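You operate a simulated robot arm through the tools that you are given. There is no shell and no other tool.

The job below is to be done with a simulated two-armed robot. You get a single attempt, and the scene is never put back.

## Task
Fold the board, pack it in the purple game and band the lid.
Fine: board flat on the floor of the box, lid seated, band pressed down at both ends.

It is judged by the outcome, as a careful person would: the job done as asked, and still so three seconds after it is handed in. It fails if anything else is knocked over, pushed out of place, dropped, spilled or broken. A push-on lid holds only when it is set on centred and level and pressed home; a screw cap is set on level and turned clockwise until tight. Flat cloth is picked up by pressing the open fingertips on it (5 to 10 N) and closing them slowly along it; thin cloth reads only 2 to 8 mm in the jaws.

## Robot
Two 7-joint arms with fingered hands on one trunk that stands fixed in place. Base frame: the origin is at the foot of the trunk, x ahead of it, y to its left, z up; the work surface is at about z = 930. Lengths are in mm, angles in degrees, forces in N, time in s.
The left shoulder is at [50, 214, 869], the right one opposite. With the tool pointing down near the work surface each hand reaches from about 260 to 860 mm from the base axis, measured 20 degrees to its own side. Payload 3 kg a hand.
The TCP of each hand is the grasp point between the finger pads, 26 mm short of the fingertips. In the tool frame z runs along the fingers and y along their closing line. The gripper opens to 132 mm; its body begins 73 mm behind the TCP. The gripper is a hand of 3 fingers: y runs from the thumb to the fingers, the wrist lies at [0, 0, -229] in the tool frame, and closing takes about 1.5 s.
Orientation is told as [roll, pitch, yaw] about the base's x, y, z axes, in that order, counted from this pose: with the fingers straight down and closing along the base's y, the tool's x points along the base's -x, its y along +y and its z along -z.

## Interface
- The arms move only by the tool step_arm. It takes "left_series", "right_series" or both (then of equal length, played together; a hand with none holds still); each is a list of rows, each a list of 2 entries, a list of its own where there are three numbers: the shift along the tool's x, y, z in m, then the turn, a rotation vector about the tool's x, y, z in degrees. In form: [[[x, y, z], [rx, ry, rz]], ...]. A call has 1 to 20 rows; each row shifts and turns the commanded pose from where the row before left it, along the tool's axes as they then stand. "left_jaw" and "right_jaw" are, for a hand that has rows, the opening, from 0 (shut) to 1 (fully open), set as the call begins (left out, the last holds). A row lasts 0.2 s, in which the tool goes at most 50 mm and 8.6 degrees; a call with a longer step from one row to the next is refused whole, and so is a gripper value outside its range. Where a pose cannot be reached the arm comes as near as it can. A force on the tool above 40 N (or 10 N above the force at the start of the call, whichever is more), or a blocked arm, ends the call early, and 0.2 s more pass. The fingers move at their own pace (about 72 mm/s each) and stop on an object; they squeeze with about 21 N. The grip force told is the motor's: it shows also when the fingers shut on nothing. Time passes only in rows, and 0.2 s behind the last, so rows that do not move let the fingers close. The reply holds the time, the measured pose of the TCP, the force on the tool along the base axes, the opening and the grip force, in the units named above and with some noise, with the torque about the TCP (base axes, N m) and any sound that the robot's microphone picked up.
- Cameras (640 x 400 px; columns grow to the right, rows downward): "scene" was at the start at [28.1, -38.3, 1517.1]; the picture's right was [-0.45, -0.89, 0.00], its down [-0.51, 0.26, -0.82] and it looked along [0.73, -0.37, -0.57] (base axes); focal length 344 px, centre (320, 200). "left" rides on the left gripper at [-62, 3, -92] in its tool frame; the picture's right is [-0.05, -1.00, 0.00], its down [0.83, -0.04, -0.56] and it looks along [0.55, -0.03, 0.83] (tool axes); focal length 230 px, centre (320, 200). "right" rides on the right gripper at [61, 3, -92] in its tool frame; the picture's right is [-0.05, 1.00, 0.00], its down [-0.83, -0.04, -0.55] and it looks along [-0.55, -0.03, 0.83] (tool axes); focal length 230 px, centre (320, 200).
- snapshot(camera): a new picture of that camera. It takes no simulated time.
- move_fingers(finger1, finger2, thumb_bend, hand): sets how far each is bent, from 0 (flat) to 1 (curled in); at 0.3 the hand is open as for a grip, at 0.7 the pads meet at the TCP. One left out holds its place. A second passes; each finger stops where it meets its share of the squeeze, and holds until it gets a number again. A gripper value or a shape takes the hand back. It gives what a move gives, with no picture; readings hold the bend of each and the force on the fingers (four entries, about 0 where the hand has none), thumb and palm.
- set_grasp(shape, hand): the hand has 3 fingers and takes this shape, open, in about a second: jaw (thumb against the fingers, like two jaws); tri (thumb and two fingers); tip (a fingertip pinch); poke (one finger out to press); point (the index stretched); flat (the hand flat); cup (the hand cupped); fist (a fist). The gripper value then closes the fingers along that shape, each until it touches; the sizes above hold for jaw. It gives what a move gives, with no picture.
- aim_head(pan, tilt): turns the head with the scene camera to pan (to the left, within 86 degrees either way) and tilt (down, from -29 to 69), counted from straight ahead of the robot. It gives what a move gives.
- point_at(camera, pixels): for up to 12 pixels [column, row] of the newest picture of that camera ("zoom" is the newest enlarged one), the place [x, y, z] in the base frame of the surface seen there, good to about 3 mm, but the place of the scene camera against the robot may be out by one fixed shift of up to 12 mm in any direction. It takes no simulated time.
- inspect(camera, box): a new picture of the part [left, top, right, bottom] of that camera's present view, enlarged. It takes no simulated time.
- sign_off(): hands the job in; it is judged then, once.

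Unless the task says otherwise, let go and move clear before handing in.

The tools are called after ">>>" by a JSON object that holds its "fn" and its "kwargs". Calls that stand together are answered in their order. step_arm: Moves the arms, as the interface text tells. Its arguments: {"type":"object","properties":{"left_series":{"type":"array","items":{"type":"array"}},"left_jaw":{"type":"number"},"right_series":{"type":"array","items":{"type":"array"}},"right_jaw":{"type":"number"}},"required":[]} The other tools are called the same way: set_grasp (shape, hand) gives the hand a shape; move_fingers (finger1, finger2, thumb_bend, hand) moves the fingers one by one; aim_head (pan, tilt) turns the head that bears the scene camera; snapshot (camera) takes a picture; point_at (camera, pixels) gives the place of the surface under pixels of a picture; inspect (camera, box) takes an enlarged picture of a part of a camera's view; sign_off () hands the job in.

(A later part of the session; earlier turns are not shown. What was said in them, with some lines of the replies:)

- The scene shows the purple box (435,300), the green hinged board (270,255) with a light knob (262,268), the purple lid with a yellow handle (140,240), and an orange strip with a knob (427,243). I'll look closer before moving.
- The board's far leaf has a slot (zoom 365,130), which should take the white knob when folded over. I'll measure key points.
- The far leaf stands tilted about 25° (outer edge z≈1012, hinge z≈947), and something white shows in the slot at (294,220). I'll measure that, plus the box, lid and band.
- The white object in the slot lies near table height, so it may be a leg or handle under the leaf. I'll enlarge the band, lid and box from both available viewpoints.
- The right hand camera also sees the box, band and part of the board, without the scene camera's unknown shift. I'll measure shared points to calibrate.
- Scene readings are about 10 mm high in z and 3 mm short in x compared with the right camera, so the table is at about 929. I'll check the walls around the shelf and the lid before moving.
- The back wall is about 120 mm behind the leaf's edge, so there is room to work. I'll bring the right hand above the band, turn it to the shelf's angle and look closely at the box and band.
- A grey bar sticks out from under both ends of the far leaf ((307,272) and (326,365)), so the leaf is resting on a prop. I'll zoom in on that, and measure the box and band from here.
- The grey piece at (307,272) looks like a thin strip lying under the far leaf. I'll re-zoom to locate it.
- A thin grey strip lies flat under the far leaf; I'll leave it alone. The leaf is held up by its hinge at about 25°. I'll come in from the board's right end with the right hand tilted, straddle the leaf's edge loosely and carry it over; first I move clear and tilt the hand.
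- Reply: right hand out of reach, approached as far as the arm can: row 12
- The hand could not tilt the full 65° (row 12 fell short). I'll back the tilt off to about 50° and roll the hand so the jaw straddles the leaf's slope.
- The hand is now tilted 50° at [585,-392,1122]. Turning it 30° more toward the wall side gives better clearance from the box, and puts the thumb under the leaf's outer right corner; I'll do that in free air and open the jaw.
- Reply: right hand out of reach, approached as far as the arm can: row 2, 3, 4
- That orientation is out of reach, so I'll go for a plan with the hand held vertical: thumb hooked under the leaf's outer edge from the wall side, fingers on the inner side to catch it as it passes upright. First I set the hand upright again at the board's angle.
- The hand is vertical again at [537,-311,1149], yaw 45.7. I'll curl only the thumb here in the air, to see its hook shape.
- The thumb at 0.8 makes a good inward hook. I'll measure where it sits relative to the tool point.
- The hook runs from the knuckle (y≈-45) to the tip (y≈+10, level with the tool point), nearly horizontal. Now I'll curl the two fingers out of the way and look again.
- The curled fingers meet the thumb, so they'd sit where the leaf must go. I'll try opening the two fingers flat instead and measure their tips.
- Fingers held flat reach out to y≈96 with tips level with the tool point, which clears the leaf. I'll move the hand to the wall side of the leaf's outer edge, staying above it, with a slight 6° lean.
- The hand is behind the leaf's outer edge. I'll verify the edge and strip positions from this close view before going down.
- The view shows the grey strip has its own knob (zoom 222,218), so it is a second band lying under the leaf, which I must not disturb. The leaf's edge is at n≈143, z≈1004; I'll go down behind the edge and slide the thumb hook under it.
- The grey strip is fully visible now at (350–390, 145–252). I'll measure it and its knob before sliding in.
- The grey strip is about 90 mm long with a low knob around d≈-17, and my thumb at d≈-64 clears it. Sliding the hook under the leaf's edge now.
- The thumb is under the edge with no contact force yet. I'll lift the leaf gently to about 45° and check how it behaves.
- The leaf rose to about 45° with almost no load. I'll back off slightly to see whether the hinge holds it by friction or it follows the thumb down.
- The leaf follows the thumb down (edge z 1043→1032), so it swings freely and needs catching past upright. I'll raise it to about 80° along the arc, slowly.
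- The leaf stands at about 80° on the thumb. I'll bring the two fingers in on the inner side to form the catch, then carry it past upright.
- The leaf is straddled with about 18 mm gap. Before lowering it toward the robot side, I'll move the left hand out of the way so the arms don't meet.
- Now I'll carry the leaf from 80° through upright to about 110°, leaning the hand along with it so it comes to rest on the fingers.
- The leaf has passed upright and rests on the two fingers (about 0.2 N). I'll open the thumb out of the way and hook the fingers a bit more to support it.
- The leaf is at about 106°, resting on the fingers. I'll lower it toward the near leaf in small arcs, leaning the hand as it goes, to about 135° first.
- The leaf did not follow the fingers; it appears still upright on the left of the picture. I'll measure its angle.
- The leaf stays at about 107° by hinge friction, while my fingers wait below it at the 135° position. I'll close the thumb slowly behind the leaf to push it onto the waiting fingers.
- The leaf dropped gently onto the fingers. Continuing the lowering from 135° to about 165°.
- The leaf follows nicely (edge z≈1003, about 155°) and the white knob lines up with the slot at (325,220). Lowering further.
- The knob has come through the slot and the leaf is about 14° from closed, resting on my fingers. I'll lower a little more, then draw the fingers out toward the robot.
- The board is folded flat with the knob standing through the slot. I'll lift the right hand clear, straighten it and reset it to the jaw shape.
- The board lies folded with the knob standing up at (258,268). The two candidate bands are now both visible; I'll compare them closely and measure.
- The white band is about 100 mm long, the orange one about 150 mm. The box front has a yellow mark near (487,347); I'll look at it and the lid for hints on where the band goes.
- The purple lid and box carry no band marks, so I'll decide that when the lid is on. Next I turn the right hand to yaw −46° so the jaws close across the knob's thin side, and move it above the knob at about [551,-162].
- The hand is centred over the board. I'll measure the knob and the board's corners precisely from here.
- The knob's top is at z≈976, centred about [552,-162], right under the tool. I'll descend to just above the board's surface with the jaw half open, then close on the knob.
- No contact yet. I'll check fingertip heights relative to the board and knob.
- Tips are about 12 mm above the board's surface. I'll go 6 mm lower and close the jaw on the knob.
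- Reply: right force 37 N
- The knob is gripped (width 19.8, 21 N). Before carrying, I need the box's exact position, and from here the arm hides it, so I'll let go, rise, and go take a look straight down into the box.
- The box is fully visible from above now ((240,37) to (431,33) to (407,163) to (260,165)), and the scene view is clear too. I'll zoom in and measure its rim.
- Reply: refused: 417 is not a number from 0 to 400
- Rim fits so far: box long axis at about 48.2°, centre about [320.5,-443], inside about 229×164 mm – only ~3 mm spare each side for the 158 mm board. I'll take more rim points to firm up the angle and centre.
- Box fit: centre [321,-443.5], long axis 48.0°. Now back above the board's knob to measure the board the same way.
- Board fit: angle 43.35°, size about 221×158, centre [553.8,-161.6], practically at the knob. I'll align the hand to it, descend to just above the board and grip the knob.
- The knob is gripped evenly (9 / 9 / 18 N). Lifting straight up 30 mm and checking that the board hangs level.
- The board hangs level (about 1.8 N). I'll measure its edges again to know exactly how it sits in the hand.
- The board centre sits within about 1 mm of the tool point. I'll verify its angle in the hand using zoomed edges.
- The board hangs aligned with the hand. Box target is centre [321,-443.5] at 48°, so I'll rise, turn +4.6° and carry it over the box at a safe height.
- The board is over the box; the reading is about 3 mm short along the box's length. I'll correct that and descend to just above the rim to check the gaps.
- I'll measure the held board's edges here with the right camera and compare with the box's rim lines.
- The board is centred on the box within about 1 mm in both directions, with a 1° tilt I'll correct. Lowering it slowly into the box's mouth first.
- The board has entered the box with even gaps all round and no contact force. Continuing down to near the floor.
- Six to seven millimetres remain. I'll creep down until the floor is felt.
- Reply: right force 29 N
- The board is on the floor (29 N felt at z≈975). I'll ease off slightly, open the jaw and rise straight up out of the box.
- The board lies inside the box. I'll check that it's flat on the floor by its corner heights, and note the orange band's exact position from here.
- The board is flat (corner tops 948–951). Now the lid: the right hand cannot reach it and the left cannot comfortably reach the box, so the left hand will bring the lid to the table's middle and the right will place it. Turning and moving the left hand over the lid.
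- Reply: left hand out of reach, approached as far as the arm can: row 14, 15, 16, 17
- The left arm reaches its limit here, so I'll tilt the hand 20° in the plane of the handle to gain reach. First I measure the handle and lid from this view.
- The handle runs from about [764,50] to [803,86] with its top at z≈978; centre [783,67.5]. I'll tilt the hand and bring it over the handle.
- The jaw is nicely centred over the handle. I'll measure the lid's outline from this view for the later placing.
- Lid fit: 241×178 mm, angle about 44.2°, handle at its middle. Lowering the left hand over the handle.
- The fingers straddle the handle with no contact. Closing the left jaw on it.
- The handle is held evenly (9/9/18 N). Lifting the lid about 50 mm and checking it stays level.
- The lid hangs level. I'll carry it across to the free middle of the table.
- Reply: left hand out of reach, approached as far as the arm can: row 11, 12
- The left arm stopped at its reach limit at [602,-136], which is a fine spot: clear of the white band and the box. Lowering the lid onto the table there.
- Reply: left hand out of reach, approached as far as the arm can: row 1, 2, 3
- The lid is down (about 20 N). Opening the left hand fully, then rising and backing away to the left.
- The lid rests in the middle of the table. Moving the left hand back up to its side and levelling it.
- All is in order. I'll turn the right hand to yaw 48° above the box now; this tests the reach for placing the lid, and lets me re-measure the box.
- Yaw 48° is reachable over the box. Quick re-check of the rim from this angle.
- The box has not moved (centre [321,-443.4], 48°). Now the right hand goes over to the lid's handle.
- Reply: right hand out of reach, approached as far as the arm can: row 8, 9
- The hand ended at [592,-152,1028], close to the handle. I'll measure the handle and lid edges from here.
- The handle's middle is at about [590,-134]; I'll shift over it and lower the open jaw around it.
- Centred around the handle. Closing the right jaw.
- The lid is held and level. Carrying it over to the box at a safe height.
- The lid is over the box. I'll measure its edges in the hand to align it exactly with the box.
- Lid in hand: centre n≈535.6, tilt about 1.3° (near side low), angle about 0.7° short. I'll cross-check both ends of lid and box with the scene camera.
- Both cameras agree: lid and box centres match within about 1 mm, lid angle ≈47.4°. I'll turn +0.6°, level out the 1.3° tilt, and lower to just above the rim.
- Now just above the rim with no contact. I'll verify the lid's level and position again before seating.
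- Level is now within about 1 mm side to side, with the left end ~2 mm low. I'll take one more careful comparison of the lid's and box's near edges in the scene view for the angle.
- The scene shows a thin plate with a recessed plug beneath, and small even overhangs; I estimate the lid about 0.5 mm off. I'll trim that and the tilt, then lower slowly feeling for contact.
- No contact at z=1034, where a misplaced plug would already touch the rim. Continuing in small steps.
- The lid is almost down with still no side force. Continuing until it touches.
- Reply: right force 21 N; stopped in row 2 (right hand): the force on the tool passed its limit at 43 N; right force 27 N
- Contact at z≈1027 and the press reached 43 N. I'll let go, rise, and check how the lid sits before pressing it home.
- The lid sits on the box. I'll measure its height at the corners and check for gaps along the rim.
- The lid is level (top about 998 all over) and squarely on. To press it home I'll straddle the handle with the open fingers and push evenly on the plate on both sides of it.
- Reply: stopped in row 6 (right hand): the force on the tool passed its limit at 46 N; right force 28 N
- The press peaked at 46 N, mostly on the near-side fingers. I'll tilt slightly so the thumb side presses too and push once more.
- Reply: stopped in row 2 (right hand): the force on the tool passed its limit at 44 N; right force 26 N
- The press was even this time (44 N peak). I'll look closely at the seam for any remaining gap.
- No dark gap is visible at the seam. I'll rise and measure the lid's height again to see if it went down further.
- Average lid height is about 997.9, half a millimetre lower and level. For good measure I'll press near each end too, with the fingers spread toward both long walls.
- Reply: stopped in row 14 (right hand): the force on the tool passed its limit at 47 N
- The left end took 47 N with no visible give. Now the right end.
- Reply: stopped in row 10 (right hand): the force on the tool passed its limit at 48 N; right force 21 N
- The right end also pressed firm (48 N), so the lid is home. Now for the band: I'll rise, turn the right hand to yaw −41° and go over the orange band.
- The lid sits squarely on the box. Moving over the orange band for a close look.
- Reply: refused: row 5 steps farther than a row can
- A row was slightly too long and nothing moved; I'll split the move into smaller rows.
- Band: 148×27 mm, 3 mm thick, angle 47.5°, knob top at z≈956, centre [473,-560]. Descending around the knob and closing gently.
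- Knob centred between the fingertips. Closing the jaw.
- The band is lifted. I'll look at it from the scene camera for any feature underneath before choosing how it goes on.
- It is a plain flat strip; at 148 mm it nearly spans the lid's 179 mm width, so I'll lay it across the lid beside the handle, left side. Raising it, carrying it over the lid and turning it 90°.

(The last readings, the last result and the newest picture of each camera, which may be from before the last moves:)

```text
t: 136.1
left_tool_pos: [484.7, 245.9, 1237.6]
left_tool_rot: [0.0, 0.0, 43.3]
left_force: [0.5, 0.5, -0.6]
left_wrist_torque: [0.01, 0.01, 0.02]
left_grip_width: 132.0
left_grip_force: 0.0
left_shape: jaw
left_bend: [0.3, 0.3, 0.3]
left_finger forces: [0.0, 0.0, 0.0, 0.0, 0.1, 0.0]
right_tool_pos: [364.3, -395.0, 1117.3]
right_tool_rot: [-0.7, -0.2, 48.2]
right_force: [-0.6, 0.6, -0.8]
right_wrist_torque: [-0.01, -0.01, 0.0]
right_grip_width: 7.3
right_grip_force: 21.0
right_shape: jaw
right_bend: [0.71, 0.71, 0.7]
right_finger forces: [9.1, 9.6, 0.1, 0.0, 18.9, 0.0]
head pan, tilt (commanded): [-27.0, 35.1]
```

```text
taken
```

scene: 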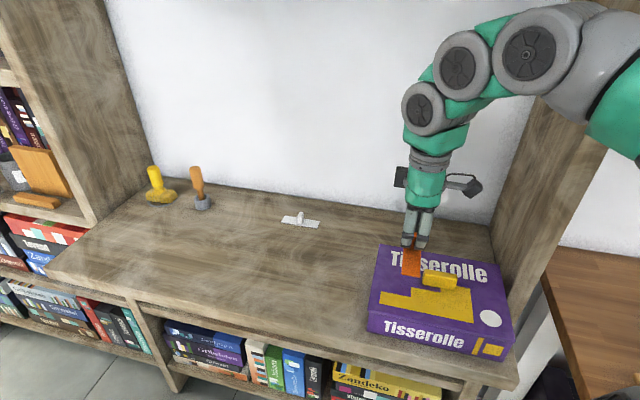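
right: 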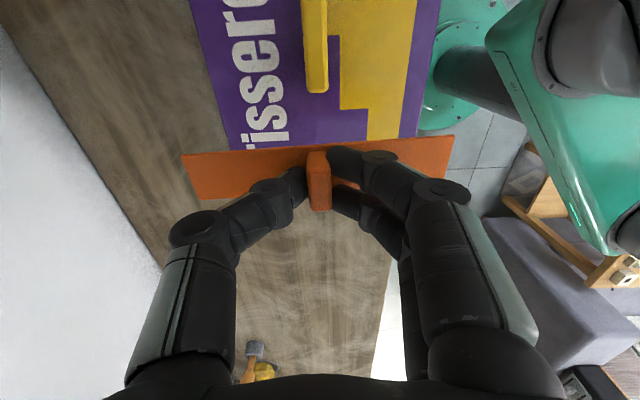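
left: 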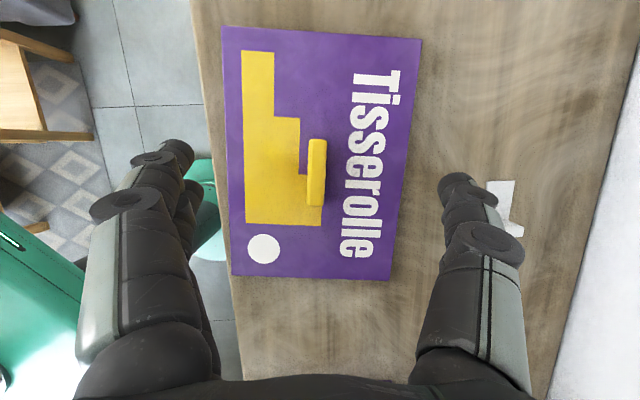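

The band is across the lid's left part. I'll check its level before lowering.

>>> {"fn": "point_at", "kwargs": {"camera": "right", "pixels": [[188, 158], [202, 194], [210, 170], [230, 165], [448, 140], [436, 170], [430, 150], [415, 148], [230, 185], [425, 168], [250, 160], [400, 145]]}}

```text
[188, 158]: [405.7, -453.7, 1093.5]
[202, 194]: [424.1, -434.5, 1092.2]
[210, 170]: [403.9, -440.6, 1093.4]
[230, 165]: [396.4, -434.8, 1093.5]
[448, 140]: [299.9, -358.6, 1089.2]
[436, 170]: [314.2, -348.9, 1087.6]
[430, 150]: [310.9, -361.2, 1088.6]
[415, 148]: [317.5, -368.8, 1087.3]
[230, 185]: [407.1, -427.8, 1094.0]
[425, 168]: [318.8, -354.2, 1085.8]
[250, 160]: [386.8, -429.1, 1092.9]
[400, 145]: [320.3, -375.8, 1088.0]
```

The near end hangs about 2.5° low and the angle is ~1.5° off; I'll correct both and lower the band to just above the lid.

>>> {"fn": "step_arm", "kwargs": {"right_series": [[[0, 0, 0], [-2.5, 0, 1.5]], [[0, 0, 0.025], [0, 0, 0]], [[0, 0, 0.03], [0, 0, 0]], [[0, 0, 0.02], [0, 0, 0]], [[0, 0, 0], [0, 0, 0]]]}}

>>> {"fn": "snapshot", "kwargs": {"camera": "right"}}

>>> {"fn": "point_at", "kwargs": {"camera": "right", "pixels": [[190, 160], [204, 194], [212, 170], [230, 165], [446, 142], [434, 170], [430, 150], [415, 148], [230, 185], [425, 168], [250, 160], [400, 145]]}}

```text
t: 137.3
left_tool_pos: [485.6, 245.6, 1238.2]
left_tool_rot: [0.0, -0.1, 43.3]
left_force: [0.6, 0.7, -0.7]
left_wrist_torque: [0.0, 0.0, 0.01]
left_grip_width: 131.8
left_grip_force: 0.1
left_shape: jaw
left_bend: [0.3, 0.3, 0.3]
left_finger forces: [0.0, 0.0, 0.1, 0.1, 0.0, 0.0]
right_tool_pos: [361.4, -391.7, 1043.7]
right_tool_rot: [1.8, -0.2, 46.6]
right_force: [-0.2, 0.5, 0.2]
right_wrist_torque: [-0.01, 0.0, 0.01]
right_grip_width: 7.2
right_grip_force: 21.5
right_shape: jaw
right_bend: [0.71, 0.71, 0.7]
right_finger forces: [9.2, 9.6, 0.1, 0.1, 19.0, 0.0]
head pan, tilt (commanded): [-27.0, 35.1]
```

```text
taken
```

right: 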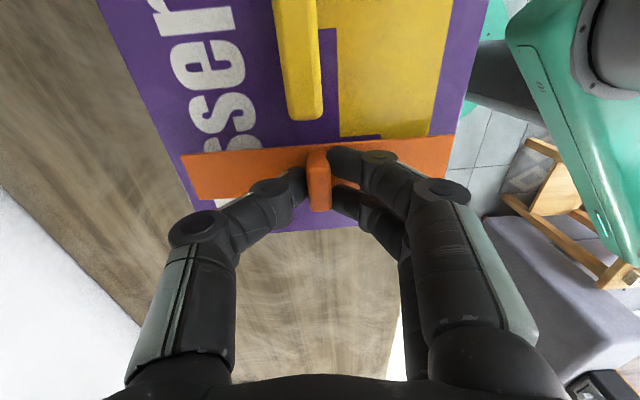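

```text
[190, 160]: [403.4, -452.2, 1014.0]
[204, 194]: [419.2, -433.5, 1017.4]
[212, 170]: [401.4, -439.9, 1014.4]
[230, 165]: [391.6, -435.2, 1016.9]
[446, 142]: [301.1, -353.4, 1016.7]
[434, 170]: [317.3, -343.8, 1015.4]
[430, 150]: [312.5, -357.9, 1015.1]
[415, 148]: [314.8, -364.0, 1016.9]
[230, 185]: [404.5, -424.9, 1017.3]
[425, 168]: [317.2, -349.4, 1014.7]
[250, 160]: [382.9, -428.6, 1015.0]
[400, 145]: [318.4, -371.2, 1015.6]
```

The band is level and parallel to the lid's end. Lowering it onto the lid with a 2.5 mm centring shift.

>>> {"fn": "step_arm", "kwargs": {"right_series": [[[0, -0.0025, 0.005], [0, 0, 0]], [[0, 0, 0.005], [0, 0, 0]], [[0, 0, 0.002], [0, 0, 0]], [[0, 0, 0], [0, 0, 0]]]}}

>>> {"fn": "step_arm", "kwargs": {"right_series": [[[0, 0, 0.001], [0, 0, 0]], [[0, 0, 0.001], [0, 0, 0]], [[0, 0, 0.001], [0, 0, 0]], [[0, 0, 0], [0, 0, 0]]]}}

```text
t: 138.3
left_tool_pos: [484.5, 246.1, 1237.3]
left_tool_rot: [0.0, 0.0, 43.3]
left_force: [0.1, -0.4, -0.5]
left_wrist_torque: [0.0, 0.04, -0.02]
left_grip_width: 131.9
left_grip_force: 0.1
left_shape: jaw
left_bend: [0.3, 0.3, 0.3]
left_finger forces: [0.0, 0.0, 0.0, 0.0, 0.0, 0.0]
right_tool_pos: [363.1, -393.2, 1031.0]
right_tool_rot: [1.8, -0.2, 46.6]
right_force: [-0.2, -1.0, 0.0]
right_wrist_torque: [0.02, -0.03, 0.02]
right_grip_width: 6.9
right_grip_force: 20.5
right_shape: jaw
right_bend: [0.71, 0.71, 0.7]
right_finger forces: [9.3, 9.5, 0.1, 0.1, 19.0, 0.0]
head pan, tilt (commanded): [-27.0, 35.1]
```

```text
t: 139.3
left_tool_pos: [484.2, 245.3, 1238.2]
left_tool_rot: [0.1, 0.0, 43.2]
left_force: [-0.4, -0.1, 0.6]
left_wrist_torque: [-0.03, -0.01, -0.01]
left_grip_width: 132.2
left_grip_force: 0.1
left_shape: jaw
left_bend: [0.3, 0.3, 0.3]
left_finger forces: [0.1, 0.0, 0.1, 0.1, 0.0, 0.1]
right_tool_pos: [363.6, -393.7, 1029.0]
right_tool_rot: [1.8, -0.2, 46.5]
right_force: [0.7, -3.3, 19.1]
right_wrist_torque: [-0.09, -0.14, -0.02]
right_grip_width: 7.5
right_grip_force: 21.0
right_shape: jaw
right_bend: [0.71, 0.71, 0.7]
right_finger forces: [11.5, 12.1, 0.1, 0.0, 33.1, 0.1]
head pan, tilt (commanded): [-27.0, 35.1]
```

The band rests on the lid (19 N). Easing off, opening the jaw and rising.

>>> {"fn": "step_arm", "kwargs": {"right_series": [[[0, 0, -0.001], [0, 0, 0]], [[0, 0, 0], [0, 0, 0]]]}}

>>> {"fn": "step_arm", "kwargs": {"right_series": [[[0, 0, 0], [0, 0, 0]], [[0, 0, 0], [0, 0, 0]], [[0, 0, 0], [0, 0, 0]], [[0, 0, 0], [0, 0, 0]], [[0, 0, -0.01], [0, 0, 0]], [[0, 0, -0.03], [0, 0, 0]], [[0, 0, -0.04], [0, 0, 0]], [[0, 0, -0.04], [1.8, 0, -1.5]], [[0, 0, 0], [0, 0, 0]]], "right_jaw": 0.4}}

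>>> {"fn": "snapshot", "kwargs": {"camera": "right"}}

>>> {"fn": "inspect", "kwargs": {"camera": "scene", "box": [360, 230, 530, 365]}}

```text
t: 139.9
left_tool_pos: [484.4, 245.4, 1238.2]
left_tool_rot: [0.0, 0.0, 43.3]
left_force: [-0.7, 0.4, -0.1]
left_wrist_torque: [0.01, 0.04, -0.01]
left_grip_width: 131.9
left_grip_force: 0.0
left_shape: jaw
left_bend: [0.3, 0.3, 0.3]
left_finger forces: [0.1, 0.0, 0.0, 0.0, 0.0, 0.0]
right_tool_pos: [362.9, -394.2, 1028.4]
right_tool_rot: [1.9, -0.1, 46.6]
right_force: [-0.4, -0.6, 0.7]
right_wrist_torque: [-0.03, 0.02, 0.01]
right_grip_width: 7.3
right_grip_force: 21.0
right_shape: jaw
right_bend: [0.71, 0.71, 0.7]
right_finger forces: [10.0, 10.6, 0.0, 0.0, 21.4, 0.1]
head pan, tilt (commanded): [-27.0, 35.1]
```

```text
t: 141.9
left_tool_pos: [485.5, 246.3, 1237.0]
left_tool_rot: [0.0, 0.0, 43.3]
left_force: [0.1, -0.4, -0.1]
left_wrist_torque: [-0.01, 0.03, -0.01]
left_grip_width: 131.9
left_grip_force: 0.0
left_shape: jaw
left_bend: [0.3, 0.3, 0.3]
left_finger forces: [0.0, 0.1, 0.0, 0.0, 0.0, 0.1]
right_tool_pos: [368.2, -397.1, 1150.5]
right_tool_rot: [0.0, -0.2, 48.1]
right_force: [-0.1, 0.6, -0.4]
right_wrist_torque: [0.0, -0.02, 0.01]
right_grip_width: 52.5
right_grip_force: 0.1
right_shape: jaw
right_bend: [0.73, 0.73, 0.7]
right_finger forces: [0.0, 0.0, 0.0, 0.1, 0.0, 0.0]
head pan, tilt (commanded): [-27.0, 35.1]
```

```text
taken
```

right: 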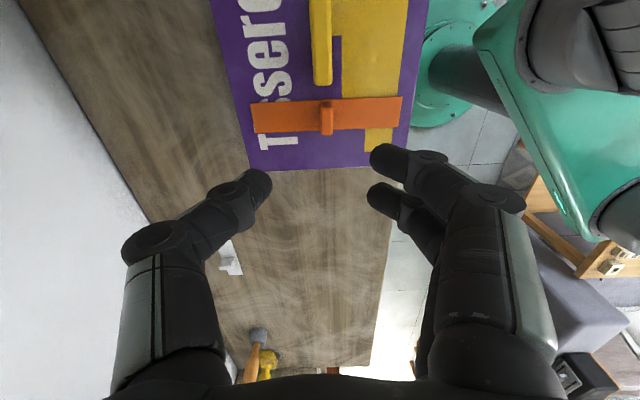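

```text
2.96 times, centred on (445, 298) of scene
```

zoom: 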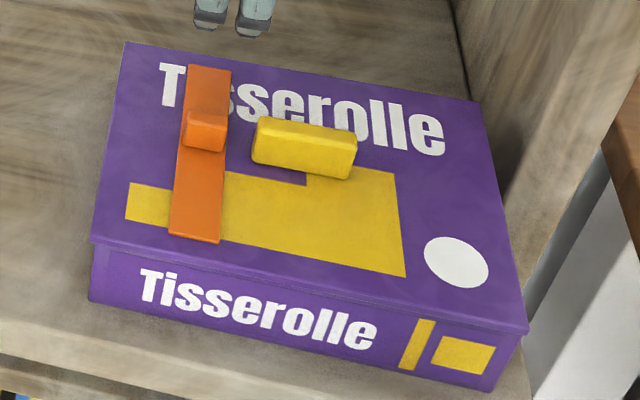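

The band lies across the lid beside the handle. I'll measure its two ends to know where to press.

>>> {"fn": "point_at", "kwargs": {"camera": "right", "pixels": [[255, 107], [259, 128], [265, 117], [280, 116], [398, 101], [393, 123], [388, 112], [375, 113], [327, 105], [327, 125], [300, 115], [350, 113]]}}

```text
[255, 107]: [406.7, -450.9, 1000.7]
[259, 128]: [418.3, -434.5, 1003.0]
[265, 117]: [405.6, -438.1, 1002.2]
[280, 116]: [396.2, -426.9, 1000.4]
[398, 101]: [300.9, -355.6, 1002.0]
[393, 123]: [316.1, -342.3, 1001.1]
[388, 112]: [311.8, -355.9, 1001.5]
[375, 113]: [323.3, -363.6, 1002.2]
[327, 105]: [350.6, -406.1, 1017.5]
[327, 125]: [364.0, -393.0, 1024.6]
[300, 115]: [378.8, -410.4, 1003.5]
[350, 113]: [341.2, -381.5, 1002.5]
```

The band lies flat (z≈1002). I'll close the fingertips and press down on its far end first, about 14 mm in from the tip.

>>> {"fn": "step_arm", "kwargs": {"right_series": [[[0.0022, -0.026, 0], [0, 0, 0]], [[0.0021, -0.026, 0], [0, 0, 0]], [[0, 0, 0.02], [0, 0, 0]], [[0, 0, 0.02], [0, 0, 0]], [[0, 0, 0.03], [0, 0, 0]], [[0, 0, 0.025], [0, 0, 0]], [[0, 0, 0.018], [0, 0, 0]], [[0, 0, 0], [0, 0, 0]]], "right_jaw": 0.0}}

>>> {"fn": "snapshot", "kwargs": {"camera": "right"}}

>>> {"fn": "inspect", "kwargs": {"camera": "scene", "box": [370, 210, 470, 320]}}

```text
t: 143.7
left_tool_pos: [485.1, 245.0, 1236.7]
left_tool_rot: [0.0, 0.0, 43.3]
left_force: [-0.1, 0.1, 0.1]
left_wrist_torque: [-0.02, 0.02, 0.02]
left_grip_width: 132.0
left_grip_force: 0.0
left_shape: jaw
left_bend: [0.3, 0.3, 0.3]
left_finger forces: [0.0, 0.1, 0.1, 0.0, 0.0, 0.0]
right_tool_pos: [404.4, -434.6, 1034.9]
right_tool_rot: [0.0, -0.1, 48.0]
right_force: [0.3, 1.2, 0.3]
right_wrist_torque: [-0.01, 0.02, 0.0]
right_grip_width: 0.0
right_grip_force: 20.9
right_shape: jaw
right_bend: [0.63, 0.63, 0.66]
right_finger forces: [0.1, 0.0, 0.0, 0.0, 0.0, 0.0]
head pan, tilt (commanded): [-27.0, 35.1]
```

```text
taken
```

right: 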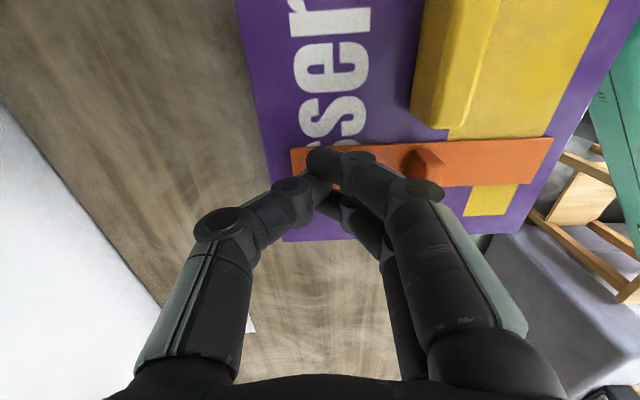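

```text
3.64 times, centred on (420, 265) of scene
```

zoom: 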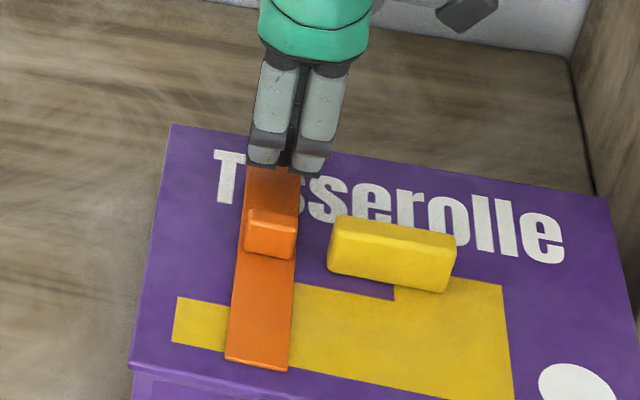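

Fingertips are just above the band's far end. Pressing down.

>>> {"fn": "step_arm", "kwargs": {"right_series": [[[0, 0, 0.002], [0, 0, 0]], [[0, 0, 0.002], [0, 0, 0]], [[0, 0, 0.0015], [0, 0, 0]], [[0, 0, 0.0015], [0, 0, 0]], [[0, 0, 0.001], [0, 0, 0]], [[0, 0, 0.001], [0, 0, 0]], [[0, 0, 0.001], [0, 0, 0]], [[0, 0, 0.001], [0, 0, 0]], [[0, 0, 0.001], [0, 0, 0]]]}}

```text
t: 145.4
left_tool_pos: [485.0, 246.2, 1237.5]
left_tool_rot: [0.0, 0.0, 43.2]
left_force: [0.3, 0.6, -0.3]
left_wrist_torque: [-0.01, 0.0, 0.01]
left_grip_width: 132.1
left_grip_force: 0.0
left_shape: jaw
left_bend: [0.3, 0.3, 0.3]
left_finger forces: [0.1, 0.0, 0.1, 0.1, 0.1, 0.1]
right_tool_pos: [402.7, -435.5, 1028.3]
right_tool_rot: [-0.3, -0.2, 48.0]
right_force: [-0.6, 0.4, 12.5]
right_wrist_torque: [0.0, 0.0, 0.01]
right_grip_width: 0.0
right_grip_force: 21.5
right_shape: jaw
right_bend: [0.66, 0.66, 0.68]
right_finger forces: [0.0, 0.0, 0.0, 0.1, 0.1, 0.0]
head pan, tilt (commanded): [-27.0, 35.1]
stopped in row 8 (right hand): the force on the tool passed its limit at 42 N (the readings are from after the stop); the commanded pose is now the measured one
```

The far end was pressed with 42 N. Lifting over the knob and moving to the near end.

>>> {"fn": "step_arm", "kwargs": {"right_series": [[[0, 0, -0.02], [0, 0, 0]], [[0, 0, -0.025], [0, 0, 0]], [[-0.0004, 0.0388, 0], [0, 0, 0]], [[-0.0004, 0.0388, 0], [0, 0, 0]], [[-0.0004, 0.0388, 0], [0, 0, 0]], [[0, 0, 0.02], [0, 0, 0]], [[0, 0, 0.018], [0, 0, 0]], [[0, 0, 0], [0, 0, 0]]]}}

>>> {"fn": "inspect", "kwargs": {"camera": "scene", "box": [370, 230, 470, 340]}}

```text
t: 147.2
left_tool_pos: [484.9, 245.7, 1236.4]
left_tool_rot: [0.1, -0.1, 43.3]
left_force: [-0.3, 0.7, 0.2]
left_wrist_torque: [0.0, 0.0, 0.03]
left_grip_width: 131.9
left_grip_force: 0.0
left_shape: jaw
left_bend: [0.3, 0.3, 0.3]
left_finger forces: [0.0, 0.0, 0.0, 0.1, 0.0, 0.0]
right_tool_pos: [317.2, -355.9, 1034.1]
right_tool_rot: [0.0, -0.3, 48.0]
right_force: [0.8, -0.5, 0.3]
right_wrist_torque: [0.02, 0.0, 0.02]
right_grip_width: 0.1
right_grip_force: 20.7
right_shape: jaw
right_bend: [0.65, 0.65, 0.67]
right_finger forces: [0.0, 0.0, 0.0, 0.0, 0.0, 0.0]
head pan, tilt (commanded): [-27.0, 35.1]
```

```text
3.64 times, centred on (420, 285) of scene
```

zoom: 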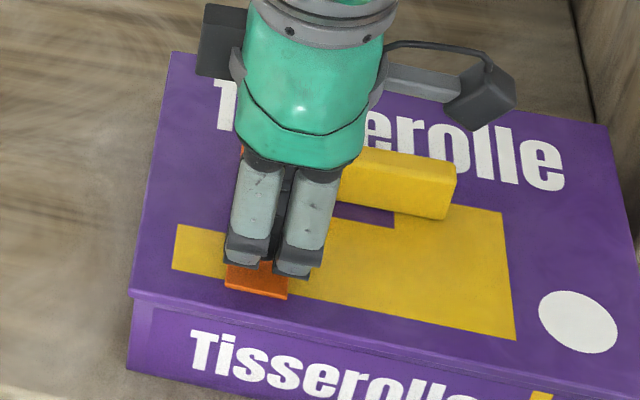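

Over the near end. Pressing down.

>>> {"fn": "step_arm", "kwargs": {"right_series": [[[0, 0, 0.002], [0, 0, 0]], [[0, 0, 0.002], [0, 0, 0]], [[0, 0, 0.0015], [0, 0, 0]], [[0, 0, 0.0015], [0, 0, 0]], [[0, 0, 0.001], [0, 0, 0]], [[0, 0, 0.001], [0, 0, 0]], [[0, 0, 0.001], [0, 0, 0]], [[0, 0, 0.001], [0, 0, 0]], [[0, 0, 0.001], [0, 0, 0]]]}}

>>> {"fn": "step_arm", "kwargs": {"right_series": [[[0, 0, -0.02], [0, 0, 0]], [[0, 0, -0.035], [0, 0, 0]], [[0, 0, -0.04], [0, 0, 0]], [[0, 0, -0.04], [0, 0, 0]], [[0, 0, 0], [0, 0, 0]]]}}

>>> {"fn": "snapshot", "kwargs": {"camera": "right"}}

>>> {"fn": "inspect", "kwargs": {"camera": "scene", "box": [360, 230, 530, 365]}}

```text
t: 148.3
left_tool_pos: [485.6, 247.1, 1237.1]
left_tool_rot: [0.1, 0.0, 43.3]
left_force: [-0.2, 0.0, -0.1]
left_wrist_torque: [0.01, 0.04, -0.05]
left_grip_width: 131.6
left_grip_force: 0.0
left_shape: jaw
left_bend: [0.3, 0.3, 0.3]
left_finger forces: [0.0, 0.0, 0.0, 0.1, 0.1, 0.0]
right_tool_pos: [317.5, -355.7, 1027.3]
right_tool_rot: [-0.2, -0.2, 47.9]
right_force: [-2.3, 1.7, 27.5]
right_wrist_torque: [0.0, 0.07, -0.02]
right_grip_width: 0.0
right_grip_force: 20.7
right_shape: jaw
right_bend: [0.66, 0.66, 0.68]
right_finger forces: [0.0, 0.0, 0.1, 0.0, 0.0, 0.0]
head pan, tilt (commanded): [-27.0, 35.1]
stopped in row 5 (right hand): the force on the tool passed its limit at 45 N (the readings are from after the stop); the commanded pose is now the measured one
```

```text
t: 149.5
left_tool_pos: [485.1, 245.7, 1236.9]
left_tool_rot: [0.0, 0.0, 43.3]
left_force: [0.6, 1.2, -0.6]
left_wrist_torque: [-0.02, -0.01, 0.02]
left_grip_width: 132.1
left_grip_force: 0.0
left_shape: jaw
left_bend: [0.3, 0.3, 0.3]
left_finger forces: [0.1, 0.0, 0.1, 0.1, 0.0, 0.0]
right_tool_pos: [316.3, -356.0, 1161.9]
right_tool_rot: [-0.3, -0.4, 48.0]
right_force: [-0.4, -0.5, 0.3]
right_wrist_torque: [0.0, 0.02, -0.01]
right_grip_width: 0.0
right_grip_force: 21.2
right_shape: jaw
right_bend: [0.65, 0.65, 0.67]
right_finger forces: [0.0, 0.1, 0.0, 0.1, 0.0, 0.0]
head pan, tilt (commanded): [-27.0, 35.1]
```

```text
taken
```

right: 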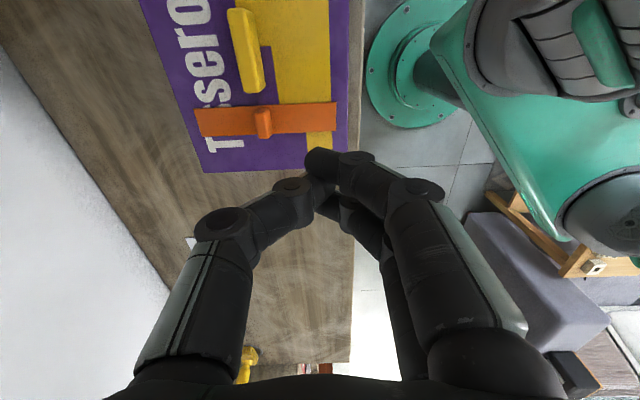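

```text
2.96 times, centred on (445, 298) of scene
```

zoom: 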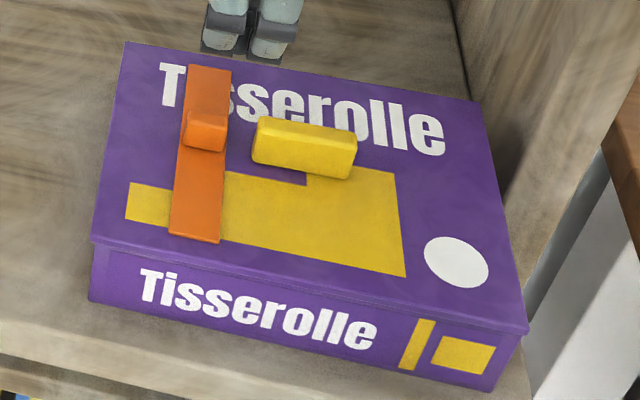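

Both ends have been pressed (42 N and 45 N). I'll measure the band's ends and the lid once more.

>>> {"fn": "point_at", "kwargs": {"camera": "right", "pixels": [[200, 113], [205, 130], [215, 122], [331, 108], [330, 125], [320, 117], [300, 119], [235, 121], [205, 165], [290, 160], [180, 70], [340, 60]]}}

>>> {"fn": "inspect", "kwargs": {"camera": "scene", "box": [385, 245, 435, 320]}}

>>> {"fn": "snapshot", "kwargs": {"camera": "scene"}}

```text
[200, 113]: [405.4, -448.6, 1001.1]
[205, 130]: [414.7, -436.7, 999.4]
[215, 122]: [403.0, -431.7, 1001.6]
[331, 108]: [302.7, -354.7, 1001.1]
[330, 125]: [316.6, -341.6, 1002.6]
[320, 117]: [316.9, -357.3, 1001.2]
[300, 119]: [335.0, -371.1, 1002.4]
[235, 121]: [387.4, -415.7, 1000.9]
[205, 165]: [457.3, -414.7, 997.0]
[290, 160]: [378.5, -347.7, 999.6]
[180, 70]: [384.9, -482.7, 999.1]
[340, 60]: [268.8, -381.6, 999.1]
```

```text
5.33 times, centred on (410, 282) of scene
```

zoom: 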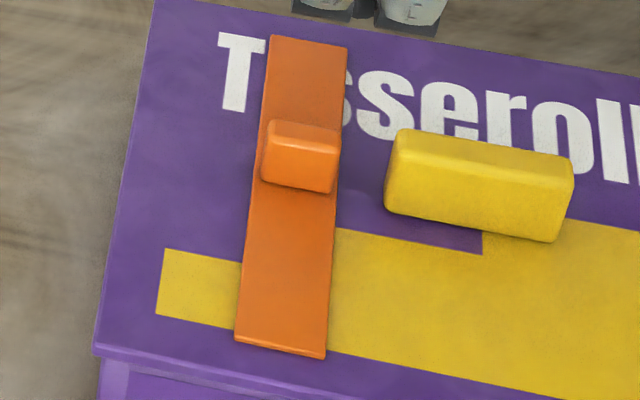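

```text
taken
```

scene: 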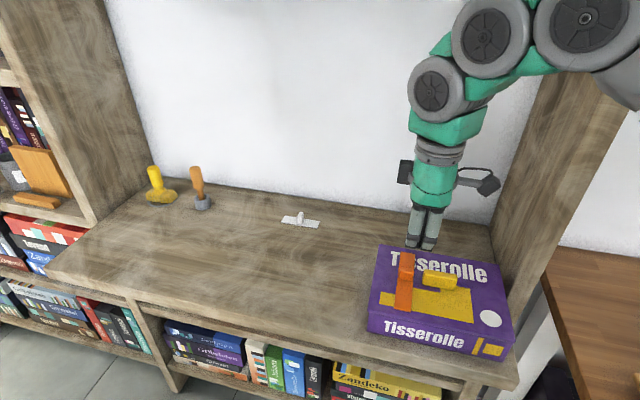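

The band lies flat at both ends, the lid is level, and the brush, cup and white band are where they were. Raising the right hand clear before handing in.

>>> {"fn": "step_arm", "kwargs": {"right_series": [[[0, 0, -0.04], [0, 0, 0]], [[0, 0, -0.04], [0, 0, 0]], [[0, 0.03, -0.02], [0, 0, 0]], [[0, 0.04, 0], [0, 0, 0]], [[0, 0.04, 0], [0, 0, 0]], [[0, 0, 0], [0, 0, 0]], [[0, 0, 0], [0, 0, 0]], [[0, 0, 0], [0, 0, 0]]], "right_jaw": 0.5}}

>>> {"fn": "snapshot", "kwargs": {"camera": "scene"}}

```text
t: 151.3
left_tool_pos: [485.3, 245.5, 1237.6]
left_tool_rot: [0.0, 0.0, 43.4]
left_force: [-0.4, -0.1, -0.1]
left_wrist_torque: [0.01, 0.02, -0.02]
left_grip_width: 131.8
left_grip_force: 0.1
left_shape: jaw
left_bend: [0.3, 0.3, 0.3]
left_finger forces: [0.0, 0.0, 0.0, 0.0, 0.0, 0.1]
right_tool_pos: [235.6, -281.4, 1262.0]
right_tool_rot: [-0.3, -0.2, 47.8]
right_force: [0.4, -0.2, -0.4]
right_wrist_torque: [0.01, -0.02, 0.0]
right_grip_width: 66.0
right_grip_force: 0.0
right_shape: jaw
right_bend: [0.73, 0.73, 0.7]
right_finger forces: [0.0, 0.0, 0.1, 0.0, 0.0, 0.0]
head pan, tilt (commanded): [-27.0, 35.1]
```

```text
taken
```

scene: 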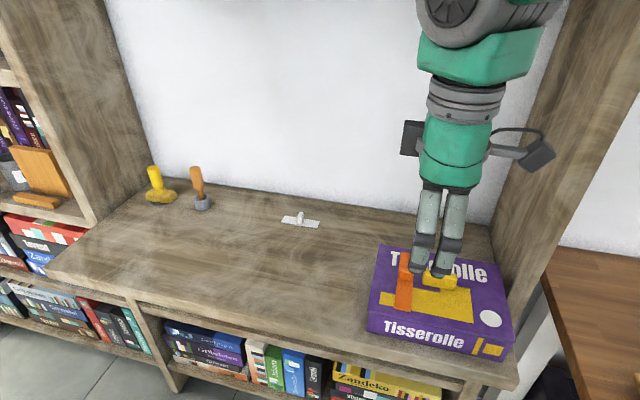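

The board is folded flat in the box, the lid is pressed on level, the orange band lies across it with both ends pressed, and both hands are clear. Handing in.

>>> {"fn": "sign_off", "kwargs": {}}

```text
The job is handed in.
```

The job is handed in: the board is folded and packed, the lid is on, and the band is across it. I don't have the judge's result.

- **Board:** I folded the far leaf over until the knob came through its slot, then lowered it into the purple box. Its corner heights agreed within about 3 mm, so it lies flat on the floor.
- **Lid:** it is level and centred on the box. I pressed it at the middle and both ends with 44 to 48 N, and no gap shows at the seam. I did not try lifting it to test the hold.
- **Band:** I used the orange strip, about 148 mm long, and laid it across the lid's short side, left of the handle. I pressed both ends with 42 to 45 N, and it lies flat.

**Band choice:** there were two bands on the shelf and no marks on the lid or box showing which to use or where it goes. I chose the orange one because it nearly spans the lid. The shorter white band, which was under the board's raised leaf, stayed where it was.

I first carried the lid to the middle of the shelf with the left hand, because neither hand could both pick it up and place it comfortably. In the last picture, nothing else on the shelf had moved.
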